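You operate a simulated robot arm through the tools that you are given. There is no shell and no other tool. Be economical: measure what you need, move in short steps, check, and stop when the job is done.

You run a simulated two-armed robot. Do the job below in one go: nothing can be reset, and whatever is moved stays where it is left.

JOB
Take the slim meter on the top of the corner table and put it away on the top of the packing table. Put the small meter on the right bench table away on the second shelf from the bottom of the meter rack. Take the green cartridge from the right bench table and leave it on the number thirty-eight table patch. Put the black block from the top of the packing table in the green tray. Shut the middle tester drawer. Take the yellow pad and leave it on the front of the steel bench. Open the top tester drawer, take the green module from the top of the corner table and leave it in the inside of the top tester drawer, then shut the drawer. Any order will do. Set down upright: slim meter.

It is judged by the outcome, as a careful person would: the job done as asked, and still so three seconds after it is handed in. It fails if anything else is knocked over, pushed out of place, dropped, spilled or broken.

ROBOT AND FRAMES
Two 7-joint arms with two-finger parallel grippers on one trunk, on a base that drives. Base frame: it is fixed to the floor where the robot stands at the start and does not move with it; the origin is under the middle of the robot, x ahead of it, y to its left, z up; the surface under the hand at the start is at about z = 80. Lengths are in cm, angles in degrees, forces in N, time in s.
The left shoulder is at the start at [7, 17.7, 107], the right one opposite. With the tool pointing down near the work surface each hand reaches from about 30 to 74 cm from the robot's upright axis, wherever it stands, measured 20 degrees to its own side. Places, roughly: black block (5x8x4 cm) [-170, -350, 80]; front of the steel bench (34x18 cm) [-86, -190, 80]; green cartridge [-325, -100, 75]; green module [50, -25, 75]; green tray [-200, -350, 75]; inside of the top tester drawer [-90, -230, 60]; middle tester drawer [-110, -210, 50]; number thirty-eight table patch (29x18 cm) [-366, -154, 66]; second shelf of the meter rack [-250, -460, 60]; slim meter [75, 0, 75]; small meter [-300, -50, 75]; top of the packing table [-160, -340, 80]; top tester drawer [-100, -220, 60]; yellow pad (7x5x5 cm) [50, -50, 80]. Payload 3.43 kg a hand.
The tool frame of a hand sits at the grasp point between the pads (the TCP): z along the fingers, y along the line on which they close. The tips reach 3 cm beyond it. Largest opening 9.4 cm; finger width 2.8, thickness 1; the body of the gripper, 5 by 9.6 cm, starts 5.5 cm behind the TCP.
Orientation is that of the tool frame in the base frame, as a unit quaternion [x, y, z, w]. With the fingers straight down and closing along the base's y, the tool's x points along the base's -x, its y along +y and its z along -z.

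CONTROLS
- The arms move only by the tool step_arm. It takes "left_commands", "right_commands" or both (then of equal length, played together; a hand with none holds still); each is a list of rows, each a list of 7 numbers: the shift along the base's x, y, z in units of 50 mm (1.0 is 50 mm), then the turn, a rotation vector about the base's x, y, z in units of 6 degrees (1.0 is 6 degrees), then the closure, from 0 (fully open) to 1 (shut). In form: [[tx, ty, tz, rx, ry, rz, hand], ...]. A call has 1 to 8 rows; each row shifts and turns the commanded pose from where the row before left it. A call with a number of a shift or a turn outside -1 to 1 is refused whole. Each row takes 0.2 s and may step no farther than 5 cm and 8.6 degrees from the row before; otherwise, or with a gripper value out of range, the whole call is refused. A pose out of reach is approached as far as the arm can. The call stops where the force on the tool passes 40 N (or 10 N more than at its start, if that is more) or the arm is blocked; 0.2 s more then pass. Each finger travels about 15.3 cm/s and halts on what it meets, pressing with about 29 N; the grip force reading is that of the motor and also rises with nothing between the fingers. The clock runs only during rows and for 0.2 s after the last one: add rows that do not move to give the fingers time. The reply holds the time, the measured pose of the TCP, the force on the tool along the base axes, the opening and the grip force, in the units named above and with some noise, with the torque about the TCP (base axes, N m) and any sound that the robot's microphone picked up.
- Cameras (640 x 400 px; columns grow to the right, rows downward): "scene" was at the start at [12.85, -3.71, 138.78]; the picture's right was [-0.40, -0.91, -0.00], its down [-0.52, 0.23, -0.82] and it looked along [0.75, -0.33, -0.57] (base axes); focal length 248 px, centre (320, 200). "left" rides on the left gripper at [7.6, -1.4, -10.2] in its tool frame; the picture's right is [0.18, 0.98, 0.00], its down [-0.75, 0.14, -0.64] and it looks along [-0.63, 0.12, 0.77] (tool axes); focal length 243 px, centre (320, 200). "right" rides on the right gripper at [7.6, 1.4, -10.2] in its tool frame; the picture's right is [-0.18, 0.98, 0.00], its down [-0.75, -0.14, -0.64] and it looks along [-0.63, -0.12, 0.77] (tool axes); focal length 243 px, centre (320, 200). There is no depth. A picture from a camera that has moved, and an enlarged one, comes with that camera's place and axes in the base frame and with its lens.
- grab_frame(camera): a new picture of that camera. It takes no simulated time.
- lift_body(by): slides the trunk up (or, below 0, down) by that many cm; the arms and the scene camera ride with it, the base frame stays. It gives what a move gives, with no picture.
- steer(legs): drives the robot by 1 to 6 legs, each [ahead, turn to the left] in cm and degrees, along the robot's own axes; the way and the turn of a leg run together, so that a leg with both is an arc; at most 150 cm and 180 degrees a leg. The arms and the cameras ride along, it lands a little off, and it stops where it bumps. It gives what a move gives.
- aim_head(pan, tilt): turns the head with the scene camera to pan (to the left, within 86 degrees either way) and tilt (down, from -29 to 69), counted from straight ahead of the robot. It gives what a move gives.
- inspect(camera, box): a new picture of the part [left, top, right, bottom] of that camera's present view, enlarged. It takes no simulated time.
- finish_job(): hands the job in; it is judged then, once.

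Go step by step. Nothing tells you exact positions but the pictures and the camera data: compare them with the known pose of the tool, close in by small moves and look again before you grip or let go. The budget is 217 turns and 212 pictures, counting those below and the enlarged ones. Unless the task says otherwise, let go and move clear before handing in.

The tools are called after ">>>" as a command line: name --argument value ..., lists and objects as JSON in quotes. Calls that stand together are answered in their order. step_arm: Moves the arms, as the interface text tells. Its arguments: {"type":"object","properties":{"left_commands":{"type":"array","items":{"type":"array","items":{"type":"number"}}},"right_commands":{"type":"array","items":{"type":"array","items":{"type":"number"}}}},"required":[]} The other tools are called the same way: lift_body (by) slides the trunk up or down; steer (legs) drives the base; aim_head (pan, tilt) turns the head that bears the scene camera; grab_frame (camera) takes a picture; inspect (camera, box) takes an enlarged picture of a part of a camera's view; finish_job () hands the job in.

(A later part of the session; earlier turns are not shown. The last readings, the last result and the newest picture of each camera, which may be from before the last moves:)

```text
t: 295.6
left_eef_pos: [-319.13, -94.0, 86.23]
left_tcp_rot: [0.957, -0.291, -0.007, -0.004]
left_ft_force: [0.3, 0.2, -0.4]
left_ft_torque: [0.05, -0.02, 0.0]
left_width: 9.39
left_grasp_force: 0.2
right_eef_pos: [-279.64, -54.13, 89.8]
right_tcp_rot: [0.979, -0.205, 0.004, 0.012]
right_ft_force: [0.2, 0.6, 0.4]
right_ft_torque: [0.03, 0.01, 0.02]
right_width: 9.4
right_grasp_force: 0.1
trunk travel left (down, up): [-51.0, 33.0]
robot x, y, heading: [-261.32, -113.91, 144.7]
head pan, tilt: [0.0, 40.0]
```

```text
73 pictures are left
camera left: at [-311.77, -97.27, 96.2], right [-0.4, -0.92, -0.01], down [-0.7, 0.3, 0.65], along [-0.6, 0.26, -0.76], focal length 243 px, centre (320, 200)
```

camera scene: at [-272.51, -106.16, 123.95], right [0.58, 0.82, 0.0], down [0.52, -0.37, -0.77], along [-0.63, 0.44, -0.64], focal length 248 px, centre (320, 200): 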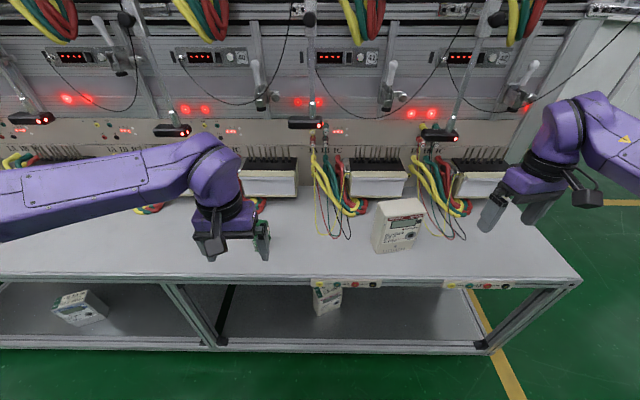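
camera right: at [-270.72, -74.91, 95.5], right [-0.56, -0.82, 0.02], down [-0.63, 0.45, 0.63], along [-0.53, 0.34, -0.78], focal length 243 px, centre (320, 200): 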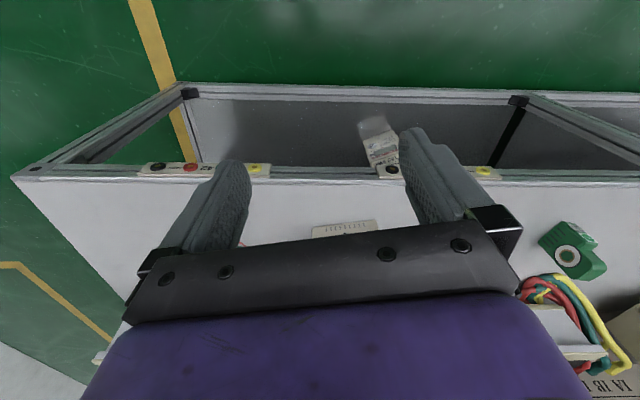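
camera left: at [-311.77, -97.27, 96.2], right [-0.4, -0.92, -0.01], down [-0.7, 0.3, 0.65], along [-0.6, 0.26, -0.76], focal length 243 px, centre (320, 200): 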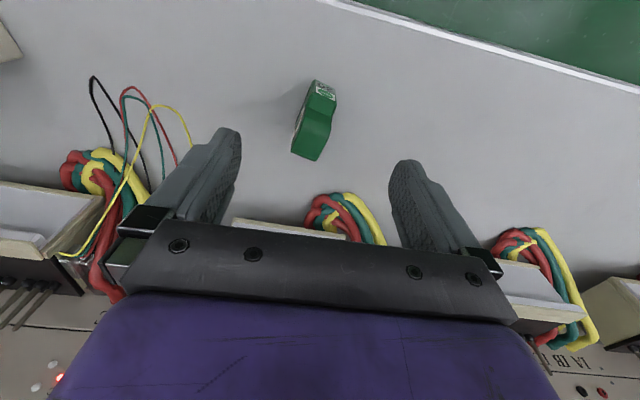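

>>> step_arm --left_commands '[[-0.22, 0.2, -0.6, 0, 0, 0, 0], [0, 0, -0.7, 0, 0, 0, 0], [0, 0, -0.7, 0, 0, 0, 0], [0, 0, 0, 0, 0, 0, 0]]'

>>> grab_frame --camera "left"

```text
t: 296.6
left_eef_pos: [-320.11, -92.88, 76.12]
left_tcp_rot: [0.956, -0.292, -0.007, -0.005]
left_ft_force: [0.5, -0.2, 0.8]
left_ft_torque: [-0.03, -0.01, -0.02]
left_width: 9.38
left_grasp_force: 0.0
right_eef_pos: [-279.59, -54.04, 89.8]
right_tcp_rot: [0.979, -0.205, 0.004, 0.013]
right_ft_force: [-0.2, -0.8, 0.9]
right_ft_torque: [0.0, 0.0, 0.0]
right_width: 9.42
right_grasp_force: 0.1
trunk travel left (down, up): [-51.0, 33.0]
robot x, y, heading: [-261.31, -113.86, 144.7]
head pan, tilt: [0.0, 40.0]
```

```text
72 pictures are left
camera left: at [-312.74, -96.24, 86.19], right [-0.4, -0.92, -0.01], down [-0.7, 0.3, 0.65], along [-0.6, 0.26, -0.76], focal length 243 px, centre (320, 200)
```

left: 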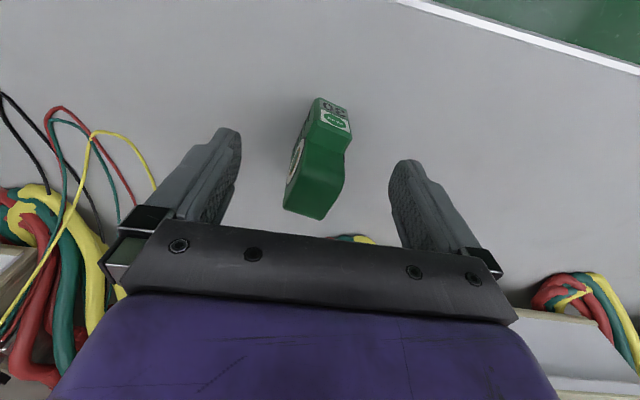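

Centred. Lowering and gripping.

>>> step_arm --left_commands '[[0, 0, -0.45, 0, 0, 0, 0], [0, 0, -0.4, 0, 0, 0, 0], [0, 0, 0, 0, 0, 0, 0.5], [0, 0, 0, 0, 0, 0, 1], [0, 0, 0, 0, 0, 0, 1], [0, 0, 0, 0, 0, 0, 1], [0, 0, 0.15, 0, 0, 0, 1], [0, 0, 0.2, 0, 0, 0, 1]]'

>>> grab_frame --camera "left"

```text
t: 298.4
left_eef_pos: [-320.17, -92.95, 73.43]
left_tcp_rot: [0.956, -0.293, -0.006, -0.003]
left_ft_force: [0.5, -0.1, -1.5]
left_ft_torque: [0.0, -0.02, 0.02]
left_width: 3.38
left_grasp_force: 29.0
right_eef_pos: [-279.71, -54.16, 89.67]
right_tcp_rot: [0.979, -0.205, 0.005, 0.013]
right_ft_force: [0.2, -0.3, 0.1]
right_ft_torque: [0.02, -0.02, -0.03]
right_width: 9.38
right_grasp_force: 0.0
trunk travel left (down, up): [-51.0, 33.0]
robot x, y, heading: [-261.53, -113.94, 144.7]
head pan, tilt: [0.0, 40.0]
```

```text
71 pictures are left
camera left: at [-312.97, -96.22, 83.45], right [-0.4, -0.92, -0.01], down [-0.7, 0.3, 0.65], along [-0.6, 0.26, -0.76], focal length 243 px, centre (320, 200)
```

left: 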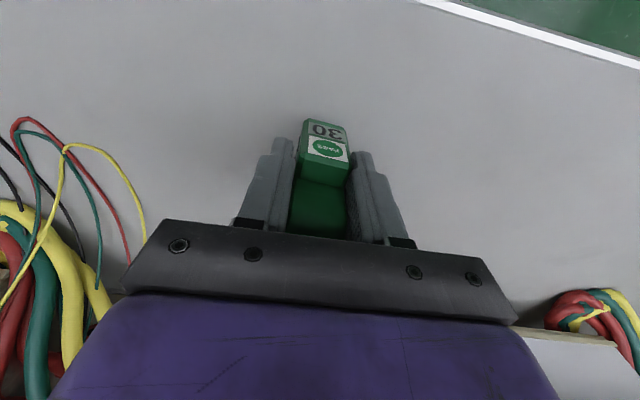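

Cartridge held. Lifting, pulling back, and moving along the bench to patch 38.

>>> step_arm --left_commands '[[0, 0, 0.5, 0, 0, 0, 1], [0, 0, 0.7, 0, 0, 0, 1], [0, 0, 0.7, 0, 0, 0, 1], [0.5, -0.35, 0.5, 0, 0, 0, 1], [0.7, -0.5, 0, 0, 0, 0, 1], [0.7, -0.5, 0, 0, 0, 0, 1], [0.7, -0.5, 0, 0, 0, 0, 1]]'

>>> steer --legs '[[-32, 0], [0, 90], [74, 0], [0, -90]]'

>>> aim_head --pan 5 --tilt 32

>>> grab_frame --camera "scene"

```text
t: 300.0
left_eef_pos: [-306.95, -102.65, 85.48]
left_tcp_rot: [0.956, -0.292, -0.007, -0.004]
left_ft_force: [0.9, -0.5, -0.8]
left_ft_torque: [0.0, 0.02, -0.03]
left_width: 3.35
left_grasp_force: 29.0
right_eef_pos: [-279.56, -54.05, 89.88]
right_tcp_rot: [0.979, -0.205, 0.004, 0.013]
right_ft_force: [-0.5, -0.2, -0.5]
right_ft_torque: [0.0, 0.04, -0.01]
right_width: 9.4
right_grasp_force: 0.0
trunk travel left (down, up): [-51.0, 33.0]
robot x, y, heading: [-261.25, -114.27, 144.6]
head pan, tilt: [0.0, 40.0]
```

```text
t: 313.3
left_eef_pos: [-325.24, -175.86, 85.46]
left_tcp_rot: [0.945, -0.326, -0.006, -0.005]
left_ft_force: [0.6, 0.2, -0.5]
left_ft_torque: [-0.01, -0.01, 0.03]
left_width: 3.34
left_grasp_force: 28.7
right_eef_pos: [-294.43, -129.51, 89.79]
right_tcp_rot: [0.971, -0.24, 0.004, 0.014]
right_ft_force: [0.0, -0.5, 0.5]
right_ft_torque: [-0.02, 0.03, 0.0]
right_width: 9.4
right_grasp_force: 0.1
trunk travel left (down, up): [-51.0, 33.0]
robot x, y, heading: [-280.13, -190.26, 140.7]
head pan, tilt: [0.0, 40.0]
```

```text
t: 314.0
left_eef_pos: [-325.22, -175.9, 85.51]
left_tcp_rot: [0.945, -0.326, -0.006, -0.003]
left_ft_force: [-0.1, -0.6, -1.4]
left_ft_torque: [-0.03, 0.0, -0.03]
left_width: 3.32
left_grasp_force: 29.0
right_eef_pos: [-294.43, -129.53, 89.67]
right_tcp_rot: [0.971, -0.241, 0.004, 0.013]
right_ft_force: [-0.7, -1.0, -0.7]
right_ft_torque: [-0.02, -0.03, 0.01]
right_width: 9.41
right_grasp_force: 0.1
trunk travel left (down, up): [-51.0, 33.0]
robot x, y, heading: [-280.01, -190.4, 140.7]
head pan, tilt: [5.0, 32.0]
```

```text
70 pictures are left
camera scene: at [-291.92, -182.36, 125.17], right [0.56, 0.83, 0.0], down [0.44, -0.3, -0.85], along [-0.7, 0.48, -0.53], focal length 248 px, centre (320, 200)
```

scene: 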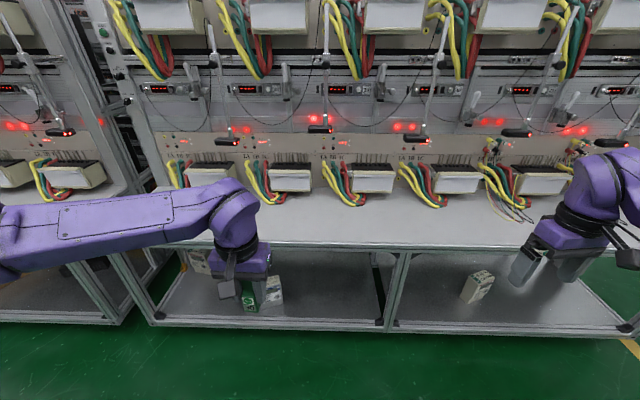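

>>> inspect --camera "scene" --box '[150, 70, 330, 260]'

>>> inspect --camera "scene" --box '[330, 70, 510, 260]'

```text
2.11 times, centred on (240, 165) of scene
camera zoom: at [-291.92, -182.36, 125.17], right [0.56, 0.83, 0.0], down [0.44, -0.3, -0.85], along [-0.7, 0.48, -0.53], focal length 522 px, centre (488, 274)
```

zoom: 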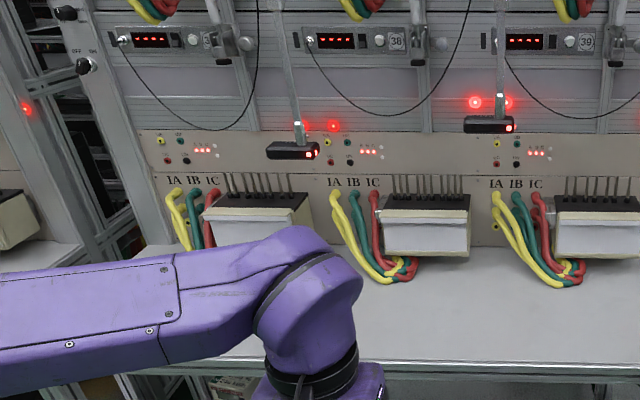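

```text
2.11 times, centred on (420, 165) of scene
camera zoom: at [-291.92, -182.36, 125.17], right [0.56, 0.83, 0.0], down [0.44, -0.3, -0.85], along [-0.7, 0.48, -0.53], focal length 522 px, centre (110, 274)
```

zoom: 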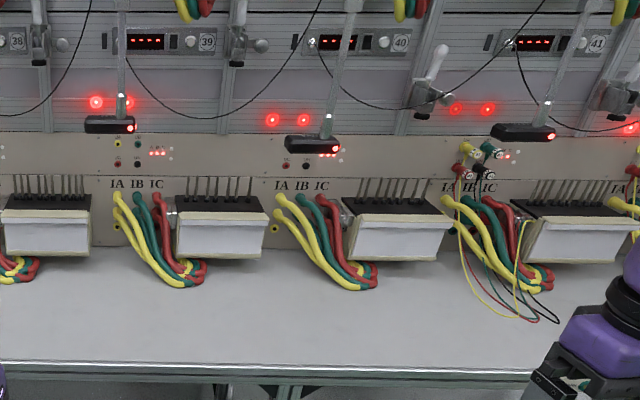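

Position 38 is the box just left of centre; the patch is the bench area in front of it. Driving closer.

>>> steer --legs '[[0, 3], [27, 0]]'

>>> aim_head --pan 10 --tilt 45

>>> grab_frame --camera "scene"

>>> grab_frame --camera "left"

```text
t: 316.4
left_eef_pos: [-347.86, -161.94, 85.31]
left_tcp_rot: [0.954, -0.301, -0.006, -0.004]
left_ft_force: [-0.6, -1.0, -1.3]
left_ft_torque: [0.01, -0.06, -0.01]
left_width: 3.36
left_grasp_force: 28.9
right_eef_pos: [-319.48, -114.13, 89.58]
right_tcp_rot: [0.977, -0.215, 0.004, 0.013]
right_ft_force: [-0.3, -0.4, 0.9]
right_ft_torque: [-0.01, 0.03, -0.02]
right_width: 9.44
right_grasp_force: 0.0
trunk travel left (down, up): [-51.0, 33.0]
robot x, y, heading: [-302.54, -174.34, 143.7]
head pan, tilt: [5.0, 32.0]
```

```text
t: 317.1
left_eef_pos: [-347.88, -162.09, 85.31]
left_tcp_rot: [0.954, -0.301, -0.007, -0.004]
left_ft_force: [0.5, -0.9, -1.1]
left_ft_torque: [-0.03, -0.04, 0.01]
left_width: 3.37
left_grasp_force: 29.2
right_eef_pos: [-319.53, -114.19, 89.63]
right_tcp_rot: [0.977, -0.214, 0.004, 0.013]
right_ft_force: [0.7, 0.3, -0.6]
right_ft_torque: [0.01, 0.0, -0.05]
right_width: 9.38
right_grasp_force: 0.0
trunk travel left (down, up): [-51.0, 33.0]
robot x, y, heading: [-302.19, -174.41, 143.5]
head pan, tilt: [10.0, 45.0]
```

```text
67 pictures are left
camera scene: at [-313.86, -167.88, 123.23], right [0.44, 0.9, 0.0], down [0.63, -0.31, -0.71], along [-0.63, 0.31, -0.71], focal length 248 px, centre (320, 200)
```

scene: 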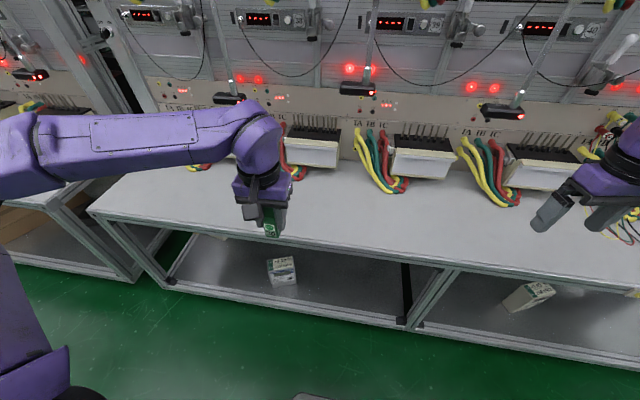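

```text
66 pictures are left
camera left: at [-340.61, -165.47, 95.44], right [-0.42, -0.91, -0.01], down [-0.69, 0.31, 0.65], along [-0.59, 0.28, -0.76], focal length 243 px, centre (320, 200)
```

left: 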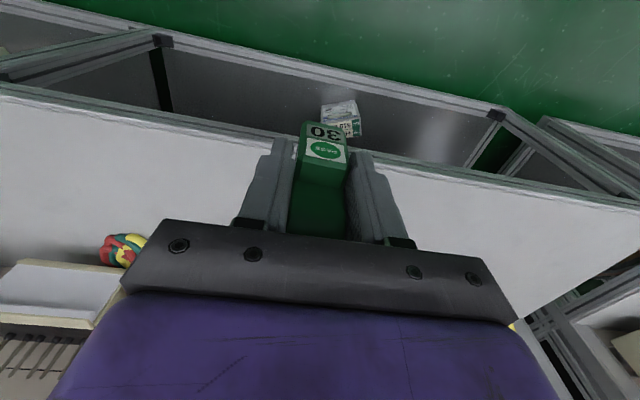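

Patch 38 centre projects onto the free bench in front of box 38. Moving the cartridge above it and partially lowering.

>>> step_arm --left_commands '[[-0.72, 0.32, 0, 0, 0, 0, 1], [-0.72, 0.32, 0, 0, 0, 0, 1], [-0.72, 0.32, 0, 0, 0, 0, 1], [-0.72, 0.32, 0, 0, 0, 0, 1], [-0.72, 0.32, 0, 0, 0, 0, 1], [0, 0, -0.8, 0, 0, 0, 1], [0, 0, -0.8, 0, 0, 0, 1], [0, 0, 0, 0, 0, 0, 1]]'

>>> grab_frame --camera "scene"

>>> grab_frame --camera "left"

```text
t: 318.9
left_eef_pos: [-360.01, -156.72, 77.55]
left_tcp_rot: [0.953, -0.302, -0.007, -0.004]
left_ft_force: [0.0, 0.7, -1.3]
left_ft_torque: [0.0, 0.02, 0.0]
left_width: 3.37
left_grasp_force: 29.3
left hand out of reach, approached as far as the arm can: row 4, 5
right_eef_pos: [-319.48, -114.15, 89.6]
right_tcp_rot: [0.976, -0.215, 0.004, 0.013]
right_ft_force: [0.2, -0.9, 0.0]
right_ft_torque: [-0.02, 0.02, 0.02]
right_width: 9.4
right_grasp_force: 0.1
trunk travel left (down, up): [-51.0, 33.0]
robot x, y, heading: [-302.44, -174.37, 143.6]
head pan, tilt: [10.0, 45.0]
```

```text
65 pictures are left
camera scene: at [-313.83, -167.87, 123.23], right [0.44, 0.9, 0.0], down [0.63, -0.31, -0.71], along [-0.63, 0.31, -0.71], focal length 248 px, centre (320, 200)
```

scene: 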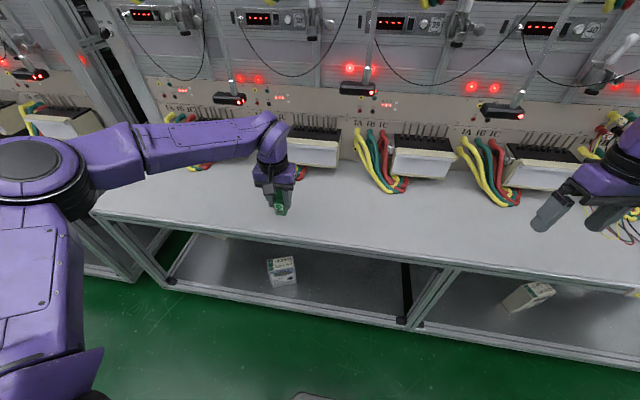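

```text
64 pictures are left
camera left: at [-352.75, -160.1, 87.55], right [-0.42, -0.91, -0.01], down [-0.69, 0.31, 0.65], along [-0.59, 0.28, -0.76], focal length 243 px, centre (320, 200)
```

left: 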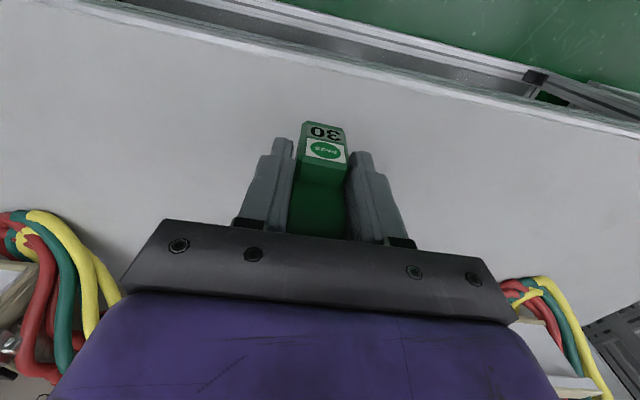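

The hand is 6 cm short of the patch centre; nudging the base forward 6 cm.

>>> steer --legs '[[6.5, 0]]'

>>> grab_frame --camera "left"

>>> inspect --camera "scene" --box '[200, 90, 400, 260]'

```text
t: 319.9
left_eef_pos: [-365.11, -153.04, 77.47]
left_tcp_rot: [0.953, -0.302, -0.006, -0.004]
left_ft_force: [0.4, 0.2, -2.1]
left_ft_torque: [0.02, -0.04, 0.01]
left_width: 3.37
left_grasp_force: 28.6
right_eef_pos: [-324.7, -110.43, 89.65]
right_tcp_rot: [0.976, -0.216, 0.005, 0.014]
right_ft_force: [-0.6, 0.2, 0.0]
right_ft_torque: [0.01, -0.04, -0.02]
right_width: 9.42
right_grasp_force: 0.0
trunk travel left (down, up): [-51.0, 33.0]
robot x, y, heading: [-307.45, -170.75, 143.6]
head pan, tilt: [10.0, 45.0]
```

```text
63 pictures are left
camera left: at [-357.96, -156.37, 87.48], right [-0.41, -0.91, -0.01], down [-0.69, 0.31, 0.65], along [-0.59, 0.27, -0.76], focal length 243 px, centre (320, 200)
```

left: 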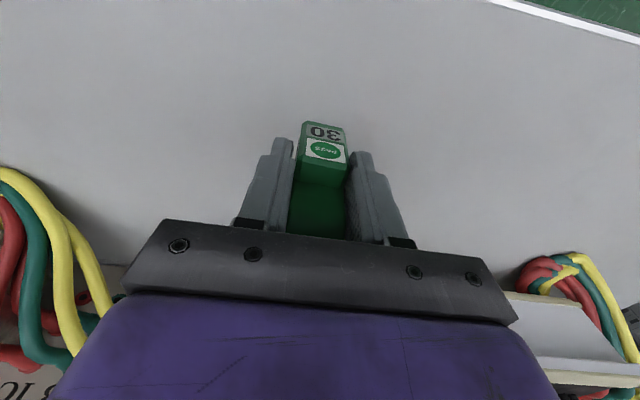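

```text
2.35 times, centred on (300, 175) of scene
camera zoom: at [-319.09, -164.05, 123.2], right [0.44, 0.9, 0.0], down [0.63, -0.31, -0.71], along [-0.63, 0.31, -0.71], focal length 583 px, centre (367, 259)
```

zoom: 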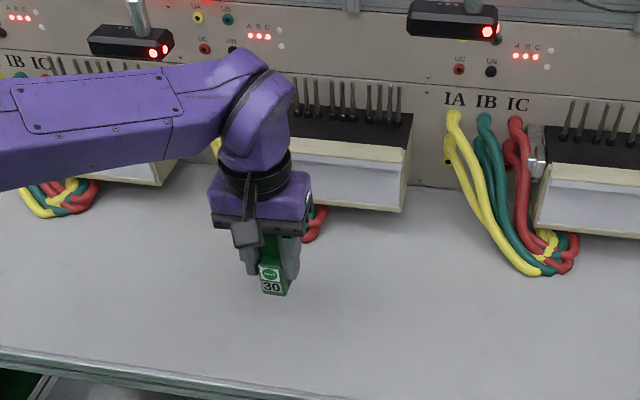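

Position matches the patch centre. Lowering to contact.

>>> step_arm --left_commands '[[-0.1, -0.1, -0.5, 0, 0, 0, 1], [0, 0, -0.4, 0, 0, 0, 1], [0, 0, -0.15, 0, 0, 0, 1], [0, 0, -0.08, 0, 0, 0, 1], [0, 0, -0.06, 0, 0, 0, 1], [0, 0, -0.05, 0, 0, 0, 1], [0, 0, -0.05, 0, 0, 0, 1]]'

```text
t: 321.5
left_eef_pos: [-365.48, -153.6, 71.51]
left_tcp_rot: [0.953, -0.301, -0.009, -0.005]
left_ft_force: [-4.4, -0.2, 25.1]
left_ft_torque: [0.13, 0.31, -0.01]
left_width: 3.4
left_grasp_force: 28.8
right_eef_pos: [-324.3, -110.53, 89.87]
right_tcp_rot: [0.977, -0.215, 0.003, 0.013]
right_ft_force: [0.2, 0.8, -0.1]
right_ft_torque: [0.02, 0.01, -0.03]
right_width: 9.38
right_grasp_force: 0.1
trunk travel left (down, up): [-51.0, 33.0]
robot x, y, heading: [-307.38, -170.51, 143.9]
head pan, tilt: [10.0, 45.0]
```

Contact. Releasing, rising and pulling back.

>>> step_arm --left_commands '[[0, 0, 0.03, 0, 0, 0, 0.8], [0, 0, 0, 0, 0, 0, 0.5], [0, 0, 0, 0, 0, 0, 0.4], [0, 0, 0.4, 0, 0, 0, 0.4], [0, 0, 0.7, 0, 0, 0, 0.4], [0, 0, 0.7, 0, 0, 0, 0.4], [0, 0, 0.6, 0, 0, 0, 0.4], [0.6, -0.4, 0.3, 0, 0, 0, 0.4]]'

>>> inspect --camera "scene" --box '[200, 90, 400, 260]'

```text
t: 323.3
left_eef_pos: [-362.77, -155.95, 84.99]
left_tcp_rot: [0.954, -0.3, -0.007, -0.004]
left_ft_force: [-0.5, -0.4, 0.2]
left_ft_torque: [0.05, 0.0, 0.01]
left_width: 5.62
left_grasp_force: 0.0
right_eef_pos: [-324.68, -110.64, 89.8]
right_tcp_rot: [0.977, -0.215, 0.003, 0.012]
right_ft_force: [0.3, -0.7, 0.5]
right_ft_torque: [0.0, 0.03, 0.0]
right_width: 9.42
right_grasp_force: 0.1
trunk travel left (down, up): [-51.0, 33.0]
robot x, y, heading: [-307.42, -171.22, 143.6]
head pan, tilt: [10.0, 45.0]
```

```text
2.35 times, centred on (300, 175) of scene
camera zoom: at [-318.86, -164.32, 123.25], right [0.44, 0.9, 0.0], down [0.63, -0.31, -0.71], along [-0.63, 0.31, -0.71], focal length 583 px, centre (367, 259)
```

zoom: 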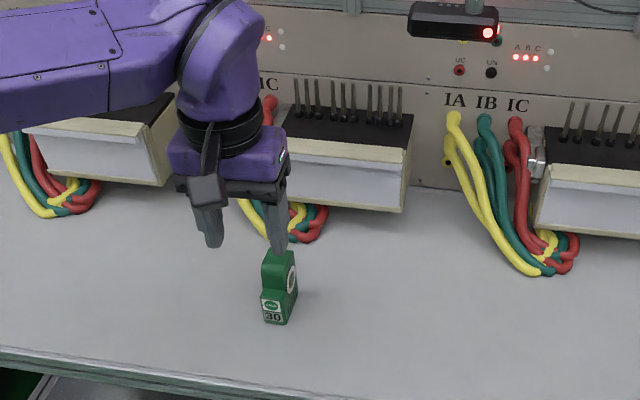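

The cartridge stands on patch 38. Now for the small meter: I'll grip its thin (front-back) dimension near its upper right corner with the hand slanting in from the right. Repositioning first.

>>> steer --legs '[[-32, 0], [0, -90], [84, 0], [0, 91]]'

>>> step_arm --right_commands '[[0, 0, 0, 0.578, 0.816, 0, 0], [0, 0, 0, 0.578, 0.816, 0, 0], [0, 0, 0, 0.578, 0.816, 0, 0], [0, 0, 0, 0.578, 0.816, 0, 0], [0, 0, 0, 0.578, 0.816, 0, 0], [0, 0, 0, 0.578, 0.816, 0, 0], [0, 0, 0, 0.578, 0.816, 0, 0], [0, 0, 0, 0.29, 0.41, 0, 0]]'

```text
t: 337.2
left_eef_pos: [-285.97, -105.92, 84.76]
left_tcp_rot: [0.952, -0.307, -0.006, -0.003]
left_ft_force: [-0.1, 0.0, -0.2]
left_ft_torque: [0.01, 0.02, 0.01]
left_width: 5.64
left_grasp_force: 0.1
right_eef_pos: [-247.32, -61.01, 89.81]
right_tcp_rot: [0.975, -0.22, 0.004, 0.014]
right_ft_force: [-0.4, 0.1, 0.0]
right_ft_torque: [0.0, 0.02, 0.0]
right_width: 9.38
right_grasp_force: 0.1
trunk travel left (down, up): [-51.0, 33.0]
robot x, y, heading: [-230.63, -121.13, 143.0]
head pan, tilt: [10.0, 45.0]
```

```text
t: 339.0
left_eef_pos: [-286.0, -105.84, 84.9]
left_tcp_rot: [0.952, -0.307, -0.006, -0.004]
left_ft_force: [0.8, 0.3, 0.3]
left_ft_torque: [-0.01, -0.03, 0.02]
left_width: 5.65
left_grasp_force: 0.1
right_eef_pos: [-246.29, -60.18, 89.84]
right_tcp_rot: [0.919, -0.212, -0.309, -0.126]
right_ft_force: [0.4, -0.5, 0.6]
right_ft_torque: [-0.02, -0.03, -0.01]
right_width: 9.4
right_grasp_force: 0.0
right hand out of reach, approached as far as the arm can: row 7
trunk travel left (down, up): [-51.0, 33.0]
robot x, y, heading: [-230.8, -121.22, 142.7]
head pan, tilt: [10.0, 45.0]
```

Pitched about 39°. Now yawing +90° so the fingers point left and down.

>>> step_arm --right_commands '[[0, 0, 0, 0, 0, 1, 0], [0, 0, 0, 0, 0, 1, 0], [0, 0, 0, 0, 0, 1, 0], [0, 0, 0, 0, 0, 1, 0], [0, 0, 0, 0, 0, 1, 0], [0, 0, 0, 0, 0, 1, 0], [0, 0, 0, 0, 0, 1, 0], [0, 0, 0, 0, 0, 1, 0]]'

>>> step_arm --right_commands '[[0, 0, 0, 0, 0, 1, 0], [0, 0, 0, 0, 0, 1, 0], [0, 0, 0, 0, 0, 1, 0], [0, 0, 0, 0, 0, 1, 0], [0, 0, 0, 0, 0, 1, 0], [0, 0, 0, 0, 0, 1, 0], [0, 0, 0, 0, 0, 1, 0], [0, 0, 0, 0, 0, 1, 0]]'

>>> aim_head --pan -10 --tilt 35

>>> grab_frame --camera "scene"

```text
t: 340.8
left_eef_pos: [-286.05, -105.88, 84.84]
left_tcp_rot: [0.951, -0.308, -0.006, -0.004]
left_ft_force: [0.1, -0.1, 0.3]
left_ft_torque: [0.01, -0.02, 0.01]
left_width: 5.62
left_grasp_force: 0.1
right_eef_pos: [-246.47, -60.56, 89.81]
right_tcp_rot: [0.921, 0.183, -0.343, 0.012]
right_ft_force: [0.4, 0.1, -0.2]
right_ft_torque: [0.03, -0.02, 0.0]
right_width: 9.4
right_grasp_force: 0.1
trunk travel left (down, up): [-51.0, 33.0]
robot x, y, heading: [-230.58, -121.5, 142.7]
head pan, tilt: [10.0, 45.0]
```

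```text
t: 342.6
left_eef_pos: [-286.15, -105.88, 84.75]
left_tcp_rot: [0.952, -0.306, -0.006, -0.004]
left_ft_force: [0.0, -0.6, 0.3]
left_ft_torque: [-0.01, 0.0, -0.01]
left_width: 5.64
left_grasp_force: 0.0
right_eef_pos: [-246.46, -60.51, 89.84]
right_tcp_rot: [0.767, 0.542, -0.308, 0.151]
right_ft_force: [-0.4, -0.4, -0.7]
right_ft_torque: [-0.01, -0.01, 0.0]
right_width: 9.39
right_grasp_force: 0.0
trunk travel left (down, up): [-51.0, 33.0]
robot x, y, heading: [-231.05, -121.29, 142.9]
head pan, tilt: [10.0, 45.0]
```

```text
t: 343.4
left_eef_pos: [-286.07, -105.89, 84.83]
left_tcp_rot: [0.952, -0.307, -0.006, -0.005]
left_ft_force: [0.0, -0.3, -0.4]
left_ft_torque: [-0.04, 0.04, 0.03]
left_width: 5.64
left_grasp_force: 0.0
right_eef_pos: [-246.52, -60.6, 89.87]
right_tcp_rot: [0.768, 0.541, -0.308, 0.151]
right_ft_force: [-0.1, 0.2, -0.1]
right_ft_torque: [0.03, -0.03, 0.03]
right_width: 9.43
right_grasp_force: 0.1
trunk travel left (down, up): [-51.0, 33.0]
robot x, y, heading: [-231.28, -121.75, 143.0]
head pan, tilt: [-10.0, 35.0]
```

```text
60 pictures are left
camera scene: at [-241.04, -112.01, 124.7], right [0.73, 0.68, 0.0], down [0.39, -0.42, -0.82], along [-0.56, 0.6, -0.57], focal length 248 px, centre (320, 200)
```

scene: 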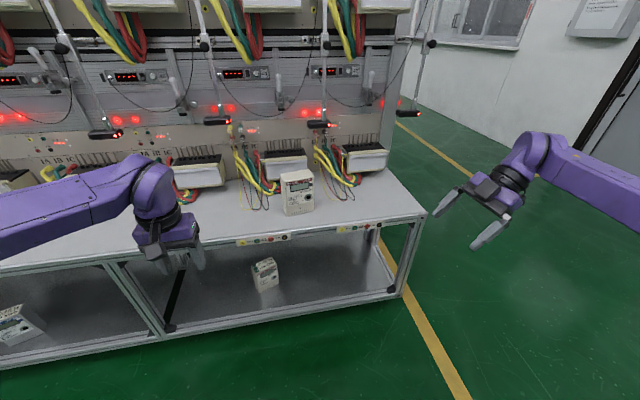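

>>> step_arm --right_commands '[[0, 0, 0, -0.46, -0.84, 0, 0], [0, 0, 0, 0, 0, 0.9, 0], [0, 0, 0, -0.877, 0.48, 0, 0]]'

>>> inspect --camera "scene" --box '[220, 120, 380, 240]'

```text
t: 344.2
left_eef_pos: [-285.91, -105.71, 84.73]
left_tcp_rot: [0.952, -0.307, -0.006, -0.003]
left_ft_force: [0.0, -0.3, 0.2]
left_ft_torque: [-0.01, 0.02, 0.03]
left_width: 5.64
left_grasp_force: 0.0
right_eef_pos: [-246.34, -60.42, 89.67]
right_tcp_rot: [0.734, 0.553, -0.323, 0.225]
right_ft_force: [-0.2, 0.6, -0.6]
right_ft_torque: [0.0, -0.03, -0.02]
right_width: 9.4
right_grasp_force: 0.1
trunk travel left (down, up): [-51.0, 33.0]
robot x, y, heading: [-230.85, -121.34, 142.6]
head pan, tilt: [-10.0, 35.0]
```

```text
3.33 times, centred on (300, 180) of scene
camera zoom: at [-240.99, -111.9, 124.7], right [0.73, 0.68, 0.0], down [0.39, -0.42, -0.82], along [-0.56, 0.6, -0.57], focal length 826 px, centre (387, 267)
```

zoom: 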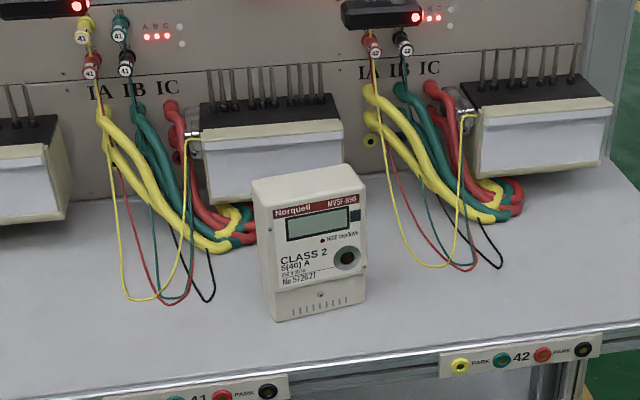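

The small meter: front corners [-301,-67] and [-296,-56], about 13 cm tall. Fine-tuning the yaw, pulling the left hand back, and driving in.

>>> step_arm --left_commands '[[0.7, -0.5, 0, 0, 0, 0, 0.4], [0.7, -0.5, 0, 0, 0, 0, 0.4], [0.5, -0.35, 0, 0, 0, 0, 0.4]]' --right_commands '[[0, 0, 0, 0, 0, -1, 0], [0, 0, 0, 0, 0, 0, 0], [0, 0, 0, 0, 0, 0, 0]]'

>>> steer --legs '[[32, 0]]'

>>> grab_frame --camera "scene"

>>> grab_frame --camera "right"

```text
t: 345.0
left_eef_pos: [-276.58, -112.83, 84.69]
left_tcp_rot: [0.951, -0.308, -0.007, -0.004]
left_ft_force: [-0.7, -0.2, -0.8]
left_ft_torque: [0.0, -0.01, 0.02]
left_width: 5.65
left_grasp_force: 0.0
right_eef_pos: [-246.36, -60.5, 89.86]
right_tcp_rot: [0.762, 0.515, -0.334, 0.209]
right_ft_force: [0.2, 0.6, 0.0]
right_ft_torque: [-0.03, 0.0, -0.01]
right_width: 9.43
right_grasp_force: 0.0
trunk travel left (down, up): [-51.0, 33.0]
robot x, y, heading: [-230.52, -121.37, 143.0]
head pan, tilt: [-10.0, 35.0]
```

```text
t: 347.1
left_eef_pos: [-301.84, -93.51, 84.83]
left_tcp_rot: [0.951, -0.309, -0.006, -0.003]
left_ft_force: [0.2, -1.2, -0.4]
left_ft_torque: [-0.01, -0.03, -0.05]
left_width: 5.62
left_grasp_force: 0.1
right_eef_pos: [-271.42, -41.47, 89.7]
right_tcp_rot: [0.762, 0.513, -0.334, 0.209]
right_ft_force: [-0.4, -0.7, -0.6]
right_ft_torque: [0.0, 0.01, 0.04]
right_width: 9.43
right_grasp_force: 0.1
trunk travel left (down, up): [-51.0, 33.0]
robot x, y, heading: [-256.18, -102.57, 142.9]
head pan, tilt: [-10.0, 35.0]
```

```text
58 pictures are left
camera scene: at [-266.23, -92.94, 124.7], right [0.73, 0.68, 0.0], down [0.39, -0.42, -0.82], along [-0.56, 0.6, -0.57], focal length 248 px, centre (320, 200)
```

scene: 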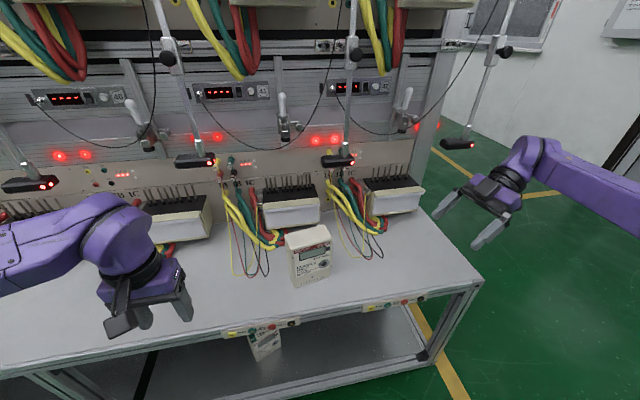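

```text
57 pictures are left
camera right: at [-265.29, -30.39, 91.33], right [0.86, -0.5, 0.11], down [-0.13, -0.01, 0.99], along [-0.49, -0.87, -0.07], focal length 243 px, centre (320, 200)
```

right: 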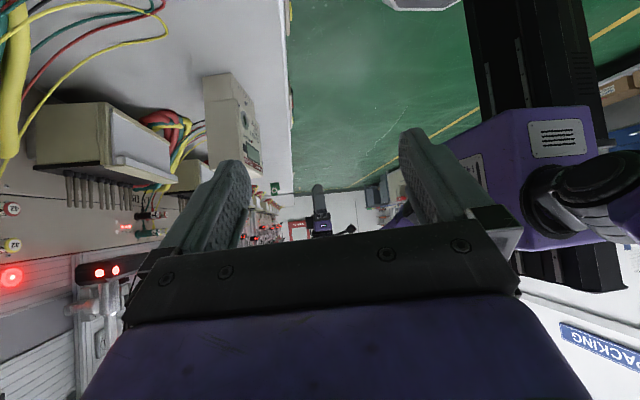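

The hand sees the meter's right side. Moving to a pre-grasp point up and right of it.

>>> step_arm --right_commands '[[-0.82, -0.22, 0, 0, 0, 0, 0], [-0.82, -0.22, 0, 0, 0, 0, 0], [-0.82, -0.22, 0, 0, 0, 0, 0], [-0.82, -0.22, -0.2, 0, 0, 0, 0], [-0.82, -0.22, -0.2, 0, 0, 0, 0], [-0.82, -0.22, -0.3, 0, 0, 0, 0], [0, 0, 0, 0, 0, 0, 0]]'

>>> grab_frame --camera "right"

>>> inspect --camera "scene" --box '[220, 160, 440, 320]'

```text
t: 348.7
left_eef_pos: [-301.72, -93.58, 84.94]
left_tcp_rot: [0.951, -0.308, -0.007, -0.003]
left_ft_force: [-0.1, 0.1, 0.3]
left_ft_torque: [0.0, 0.04, -0.01]
left_width: 5.63
left_grasp_force: 0.0
right_eef_pos: [-295.48, -48.21, 86.32]
right_tcp_rot: [0.762, 0.515, -0.333, 0.208]
right_ft_force: [0.6, 0.1, 0.9]
right_ft_torque: [-0.03, 0.01, 0.01]
right_width: 9.42
right_grasp_force: 0.0
trunk travel left (down, up): [-51.0, 33.0]
robot x, y, heading: [-255.98, -102.23, 142.8]
head pan, tilt: [-10.0, 35.0]
```

```text
56 pictures are left
camera right: at [-289.32, -37.23, 87.86], right [0.86, -0.5, 0.11], down [-0.13, -0.01, 0.99], along [-0.49, -0.87, -0.07], focal length 243 px, centre (320, 200)
```

right: 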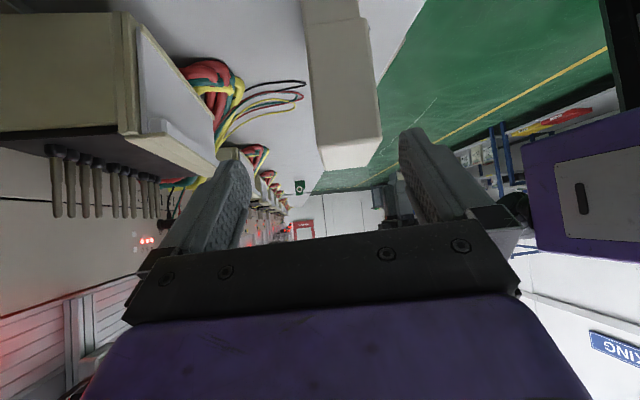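

```text
2.50 times, centred on (330, 240) of scene
camera zoom: at [-266.02, -92.98, 124.72], right [0.73, 0.68, 0.0], down [0.39, -0.42, -0.82], along [-0.56, 0.6, -0.57], focal length 620 px, centre (295, 100)
```

zoom: 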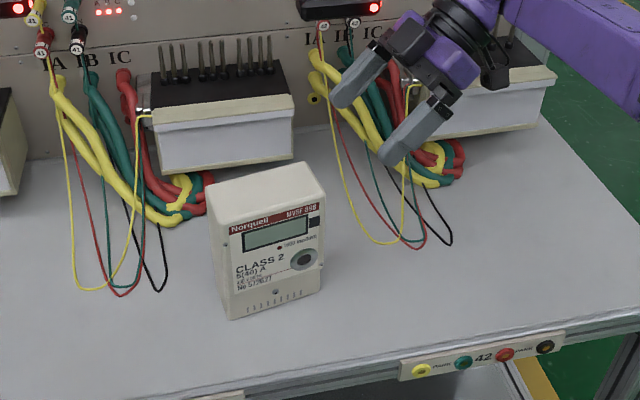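

The meter seems ~2 cm nearer me than assumed; I move most of the way and look again before straddling it.

>>> step_arm --right_commands '[[0.05, -0.3, -0.1, 0, 0, 0, 0], [-0.1, -0.4, -0.35, 0, 0, 0, 0], [0, 0, 0, 0, 0, 0, 0]]'

>>> grab_frame --camera "right"

>>> inspect --camera "scene" --box '[240, 170, 400, 310]'

```text
t: 349.5
left_eef_pos: [-301.75, -93.65, 84.75]
left_tcp_rot: [0.951, -0.309, -0.006, -0.004]
left_ft_force: [-0.9, -0.5, -0.3]
left_ft_torque: [0.01, 0.02, 0.02]
left_width: 5.63
left_grasp_force: 0.1
right_eef_pos: [-296.08, -51.72, 83.9]
right_tcp_rot: [0.762, 0.514, -0.334, 0.209]
right_ft_force: [0.8, -0.1, -0.2]
right_ft_torque: [0.0, 0.04, 0.02]
right_width: 9.38
right_grasp_force: 0.1
trunk travel left (down, up): [-51.0, 33.0]
robot x, y, heading: [-256.07, -102.65, 142.9]
head pan, tilt: [-10.0, 35.0]
```

```text
54 pictures are left
camera right: at [-289.81, -40.76, 85.57], right [0.86, -0.5, 0.11], down [-0.13, -0.01, 0.99], along [-0.49, -0.87, -0.07], focal length 243 px, centre (320, 200)
```

right: 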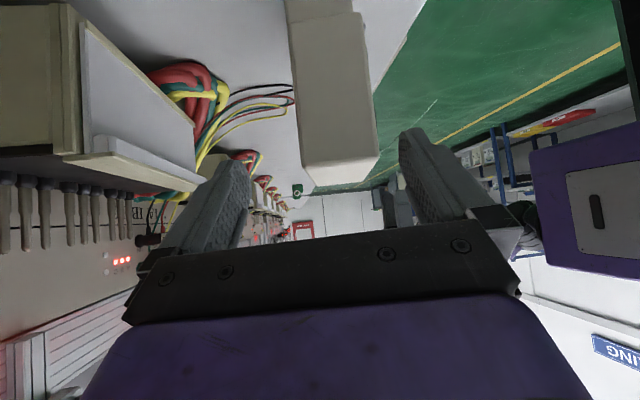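

```text
2.86 times, centred on (320, 240) of scene
camera zoom: at [-266.13, -93.0, 124.71], right [0.73, 0.68, 0.0], down [0.39, -0.42, -0.82], along [-0.56, 0.6, -0.57], focal length 708 px, centre (320, 86)
```

zoom: 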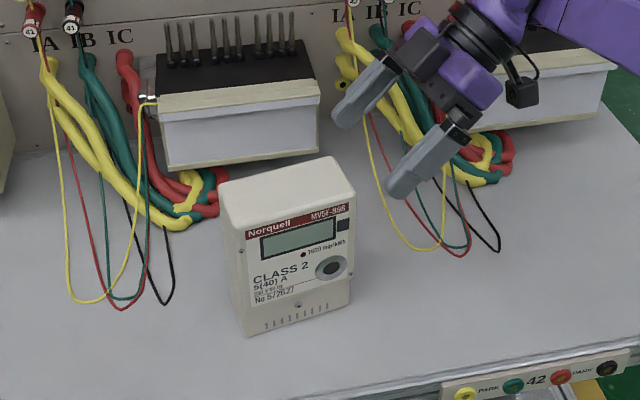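

>>> step_arm --right_commands '[[0.1, -0.35, -0.15, 0, 0, 0, 0], [-0.15, -0.35, -0.35, 0, 0, 0, 0], [-0.15, -0.35, -0.3, 0, 0, 0, 0], [0, 0, 0, 0, 0, 0, 0]]'

>>> grab_frame --camera "right"

>>> inspect --camera "scene" --box '[240, 170, 400, 310]'

```text
t: 350.5
left_eef_pos: [-301.77, -93.69, 84.87]
left_tcp_rot: [0.951, -0.309, -0.006, -0.003]
left_ft_force: [0.0, -0.3, -0.4]
left_ft_torque: [-0.04, 0.01, 0.01]
left_width: 5.62
left_grasp_force: 0.0
right_eef_pos: [-297.15, -56.88, 80.27]
right_tcp_rot: [0.763, 0.514, -0.333, 0.208]
right_ft_force: [0.9, 0.3, 0.6]
right_ft_torque: [0.0, 0.01, 0.01]
right_width: 9.42
right_grasp_force: 0.1
trunk travel left (down, up): [-51.0, 33.0]
robot x, y, heading: [-255.66, -102.43, 142.8]
head pan, tilt: [-10.0, 35.0]
```

```text
52 pictures are left
camera right: at [-290.8, -45.85, 81.83], right [0.86, -0.5, 0.11], down [-0.13, -0.01, 0.99], along [-0.49, -0.87, -0.07], focal length 243 px, centre (320, 200)
```

right: 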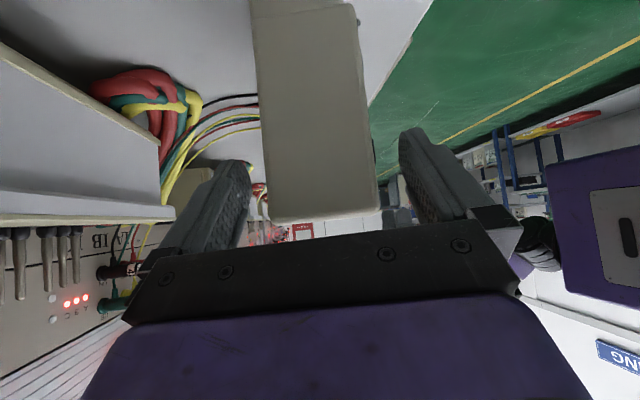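

```text
2.86 times, centred on (320, 240) of scene
camera zoom: at [-266.16, -92.99, 124.71], right [0.73, 0.68, 0.0], down [0.39, -0.42, -0.82], along [-0.56, 0.6, -0.57], focal length 708 px, centre (320, 86)
```

zoom: 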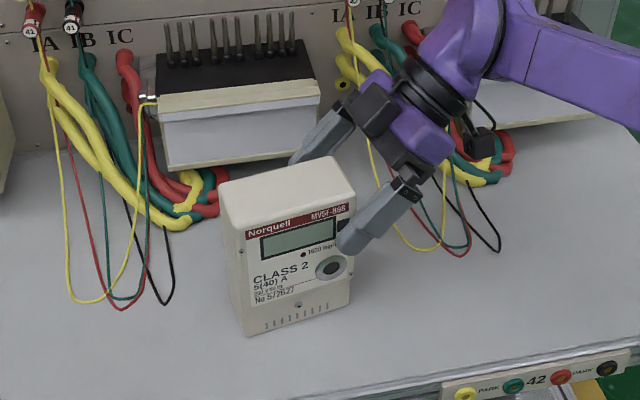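

The meter is between the fingers. Advancing 2.3 cm and gripping.

>>> step_arm --right_commands '[[-0.07, -0.15, -0.16, 0, 0, 0, 0], [-0.07, -0.15, -0.16, 0, 0, 0, 0], [0, 0, 0, 0, 0, 0, 0.2], [0, 0, 0, 0, 0, 0, 0.4], [0, 0, 0, 0, 0, 0, 1], [0, 0, 0, 0, 0, 0, 1], [0, 0, 0, 0, 0, 0, 1]]'

>>> inspect --camera "scene" --box '[240, 170, 400, 310]'

```text
t: 352.1
left_eef_pos: [-301.75, -93.71, 84.8]
left_tcp_rot: [0.951, -0.308, -0.006, -0.004]
left_ft_force: [-0.2, 0.3, 0.6]
left_ft_torque: [0.02, 0.03, 0.01]
left_width: 5.67
left_grasp_force: 0.2
right_eef_pos: [-298.02, -58.41, 78.62]
right_tcp_rot: [0.762, 0.514, -0.334, 0.209]
right_ft_force: [1.4, 0.3, 0.3]
right_ft_torque: [0.1, -0.31, -0.06]
right_width: 6.31
right_grasp_force: 28.7
trunk travel left (down, up): [-51.0, 33.0]
robot x, y, heading: [-255.78, -102.3, 142.8]
head pan, tilt: [-10.0, 35.0]
```

```text
2.86 times, centred on (320, 240) of scene
camera zoom: at [-266.16, -93.0, 124.71], right [0.73, 0.68, 0.0], down [0.39, -0.42, -0.82], along [-0.56, 0.6, -0.57], focal length 708 px, centre (320, 86)
```

zoom: 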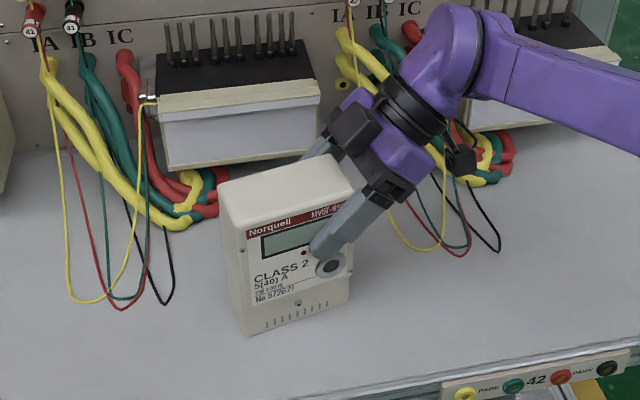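

Gripped (6.3 cm). A slow lift to test the hold.

>>> step_arm --right_commands '[[0, 0, 0.08, 0, 0, 0, 1], [0, 0, 0.12, 0, 0, 0, 1], [0, 0, 0.2, 0, 0, 0, 1], [0, 0, 0.3, 0, 0, 0, 1], [0, 0, 0.4, 0, 0, 0, 1], [0, 0, 0.4, 0, 0, 0, 1], [0, 0, 0, 0, 0, 0, 1]]'

>>> inspect --camera "scene" --box '[240, 150, 400, 310]'

```text
t: 353.7
left_eef_pos: [-301.83, -93.68, 84.68]
left_tcp_rot: [0.951, -0.308, -0.006, -0.003]
left_ft_force: [0.2, -0.2, 0.4]
left_ft_torque: [0.0, 0.01, -0.01]
left_width: 5.65
left_grasp_force: 0.0
right_eef_pos: [-297.89, -58.19, 85.98]
right_tcp_rot: [0.763, 0.514, -0.333, 0.209]
right_ft_force: [0.3, -0.4, -4.3]
right_ft_torque: [0.13, -0.04, -0.01]
right_width: 6.23
right_grasp_force: 29.5
trunk travel left (down, up): [-51.0, 33.0]
robot x, y, heading: [-255.7, -102.48, 142.8]
head pan, tilt: [-10.0, 35.0]
```

```text
2.50 times, centred on (320, 230) of scene
camera zoom: at [-266.24, -92.92, 124.69], right [0.73, 0.68, 0.0], down [0.39, -0.42, -0.82], along [-0.56, 0.6, -0.57], focal length 620 px, centre (320, 125)
```

zoom: 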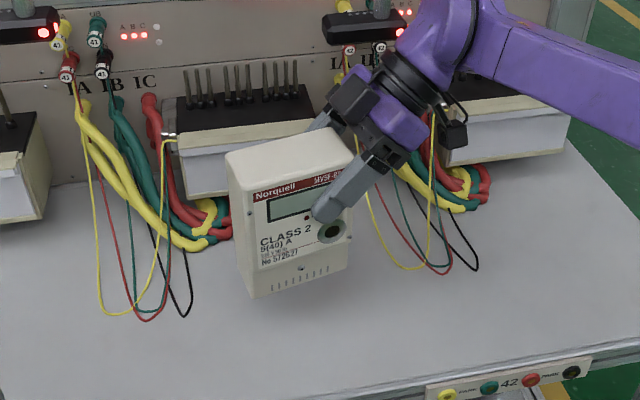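

Held upright, about 0.4 kg. Backing out and driving toward the meter rack.

>>> steer --legs '[[-38, 0], [0, 92]]'

>>> step_arm --right_commands '[[0, 0, 0, 0, 0, -1, 1], [0, 0, 0, 0, 0, -1, 1], [0, 0, 0, 0, 0, -1, 1], [0, 0, 0, 0, 0, -1, 1], [0, 0, 0, 0, 0, -1, 1], [0, 0, 0, 0, 0, -1, 1], [0, 0, 0, 0, 0, -1, 1], [0, 0, 0, 0, 0, -1, 1]]'

>>> step_arm --right_commands '[[0, 0, 0, 0, 0, -1, 1], [0, 0, 0, 0, 0, -1, 1], [0, 0, 0, 0, 0, -1, 1], [0, 0, 0, 0, 0, -1, 1], [0, 0, 0, 0, 0, -1, 1], [0, 0, 0, 0, 0, -1, 1], [0, 0, 0, 0, 0, -1, 1]]'

>>> steer --legs '[[130, 0], [120, 0], [0, 90]]'

>>> aim_head --pan 0 --tilt 30

>>> grab_frame --camera "scene"

```text
t: 360.1
left_eef_pos: [-232.45, -171.81, 84.8]
left_tcp_rot: [0.883, 0.469, -0.007, 0.002]
left_ft_force: [-0.1, 0.5, 0.2]
left_ft_torque: [-0.01, 0.01, 0.02]
left_width: 5.62
left_grasp_force: 0.1
right_eef_pos: [-268.07, -169.05, 86.1]
right_tcp_rot: [0.162, 0.905, -0.082, 0.384]
right_ft_force: [-0.4, -0.2, -4.7]
right_ft_torque: [0.05, 0.13, 0.0]
right_width: 6.22
right_grasp_force: 29.1
trunk travel left (down, up): [-51.0, 33.0]
robot x, y, heading: [-225.22, -125.47, -125.6]
head pan, tilt: [-10.0, 35.0]
```

```text
t: 361.9
left_eef_pos: [-232.34, -171.81, 84.79]
left_tcp_rot: [0.883, 0.468, -0.007, 0.002]
left_ft_force: [-0.3, -0.4, -0.8]
left_ft_torque: [0.02, 0.01, 0.01]
left_width: 5.64
left_grasp_force: 0.1
right_eef_pos: [-268.0, -168.89, 85.97]
right_tcp_rot: [0.517, 0.76, -0.232, 0.317]
right_ft_force: [0.1, 0.0, -3.1]
right_ft_torque: [0.14, 0.05, 0.02]
right_width: 6.26
right_grasp_force: 28.7
trunk travel left (down, up): [-51.0, 33.0]
robot x, y, heading: [-224.98, -125.51, -125.5]
head pan, tilt: [-10.0, 35.0]
```

```text
t: 363.5
left_eef_pos: [-232.38, -171.77, 84.74]
left_tcp_rot: [0.883, 0.469, -0.007, 0.002]
left_ft_force: [0.0, -0.6, -0.8]
left_ft_torque: [-0.03, -0.02, 0.01]
left_width: 5.67
left_grasp_force: 0.0
right_eef_pos: [-272.31, -168.64, 87.71]
right_tcp_rot: [0.721, 0.574, -0.311, 0.232]
right_ft_force: [0.7, -0.6, -4.4]
right_ft_torque: [0.11, -0.03, 0.0]
right_width: 6.25
right_grasp_force: 29.1
right hand out of reach, approached as far as the arm can: row 2, 5, 6, 7
trunk travel left (down, up): [-51.0, 33.0]
robot x, y, heading: [-225.36, -126.02, -125.4]
head pan, tilt: [-10.0, 35.0]
```

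```text
t: 379.4
left_eef_pos: [-322.96, -335.96, 84.81]
left_tcp_rot: [0.295, 0.955, -0.004, 0.006]
left_ft_force: [-0.3, 0.8, -0.2]
left_ft_torque: [-0.02, 0.0, 0.0]
left_width: 5.63
left_grasp_force: 0.0
right_eef_pos: [-326.24, -375.86, 87.51]
right_tcp_rot: [0.107, 0.915, -0.056, 0.384]
right_ft_force: [-0.3, -0.2, -4.6]
right_ft_torque: [0.05, 0.11, 0.0]
right_width: 6.25
right_grasp_force: 29.1
trunk travel left (down, up): [-51.0, 33.0]
robot x, y, heading: [-368.59, -328.47, -35.7]
head pan, tilt: [-10.0, 35.0]
```

```text
t: 380.1
left_eef_pos: [-322.89, -335.93, 84.74]
left_tcp_rot: [0.295, 0.955, -0.004, 0.007]
left_ft_force: [1.0, -0.6, 0.3]
left_ft_torque: [-0.02, -0.02, -0.01]
left_width: 5.65
left_grasp_force: 0.0
right_eef_pos: [-326.27, -375.87, 87.53]
right_tcp_rot: [0.107, 0.916, -0.056, 0.383]
right_ft_force: [0.1, -0.9, -4.2]
right_ft_torque: [0.03, 0.16, -0.01]
right_width: 6.21
right_grasp_force: 29.2
trunk travel left (down, up): [-51.0, 33.0]
robot x, y, heading: [-368.98, -328.46, -35.7]
head pan, tilt: [0.0, 30.0]
```

```text
48 pictures are left
camera scene: at [-357.74, -336.73, 125.47], right [-0.58, -0.81, 0.0], down [-0.41, 0.29, -0.87], along [0.7, -0.51, -0.5], focal length 248 px, centre (320, 200)
```

scene: 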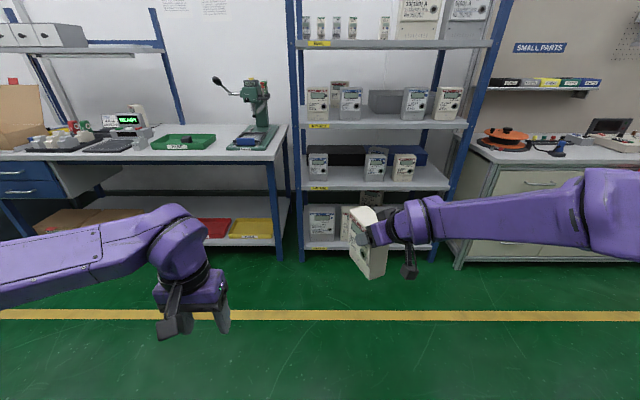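

>>> inspect --camera "scene" --box '[280, 60, 480, 270]'

```text
1.90 times, centred on (380, 165) of scene
camera zoom: at [-357.74, -336.73, 125.47], right [-0.58, -0.81, 0.0], down [-0.41, 0.29, -0.87], along [0.7, -0.51, -0.5], focal length 472 px, centre (206, 267)
```

zoom: 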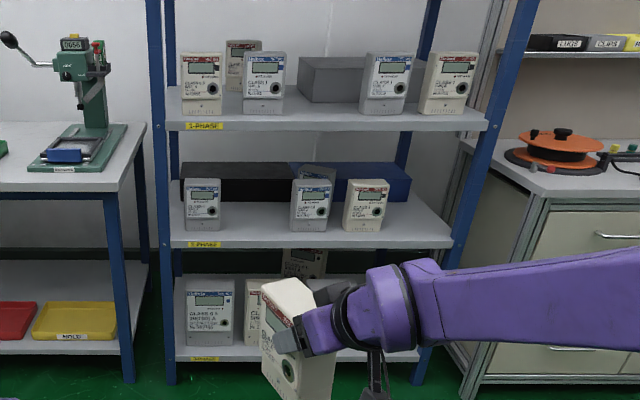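

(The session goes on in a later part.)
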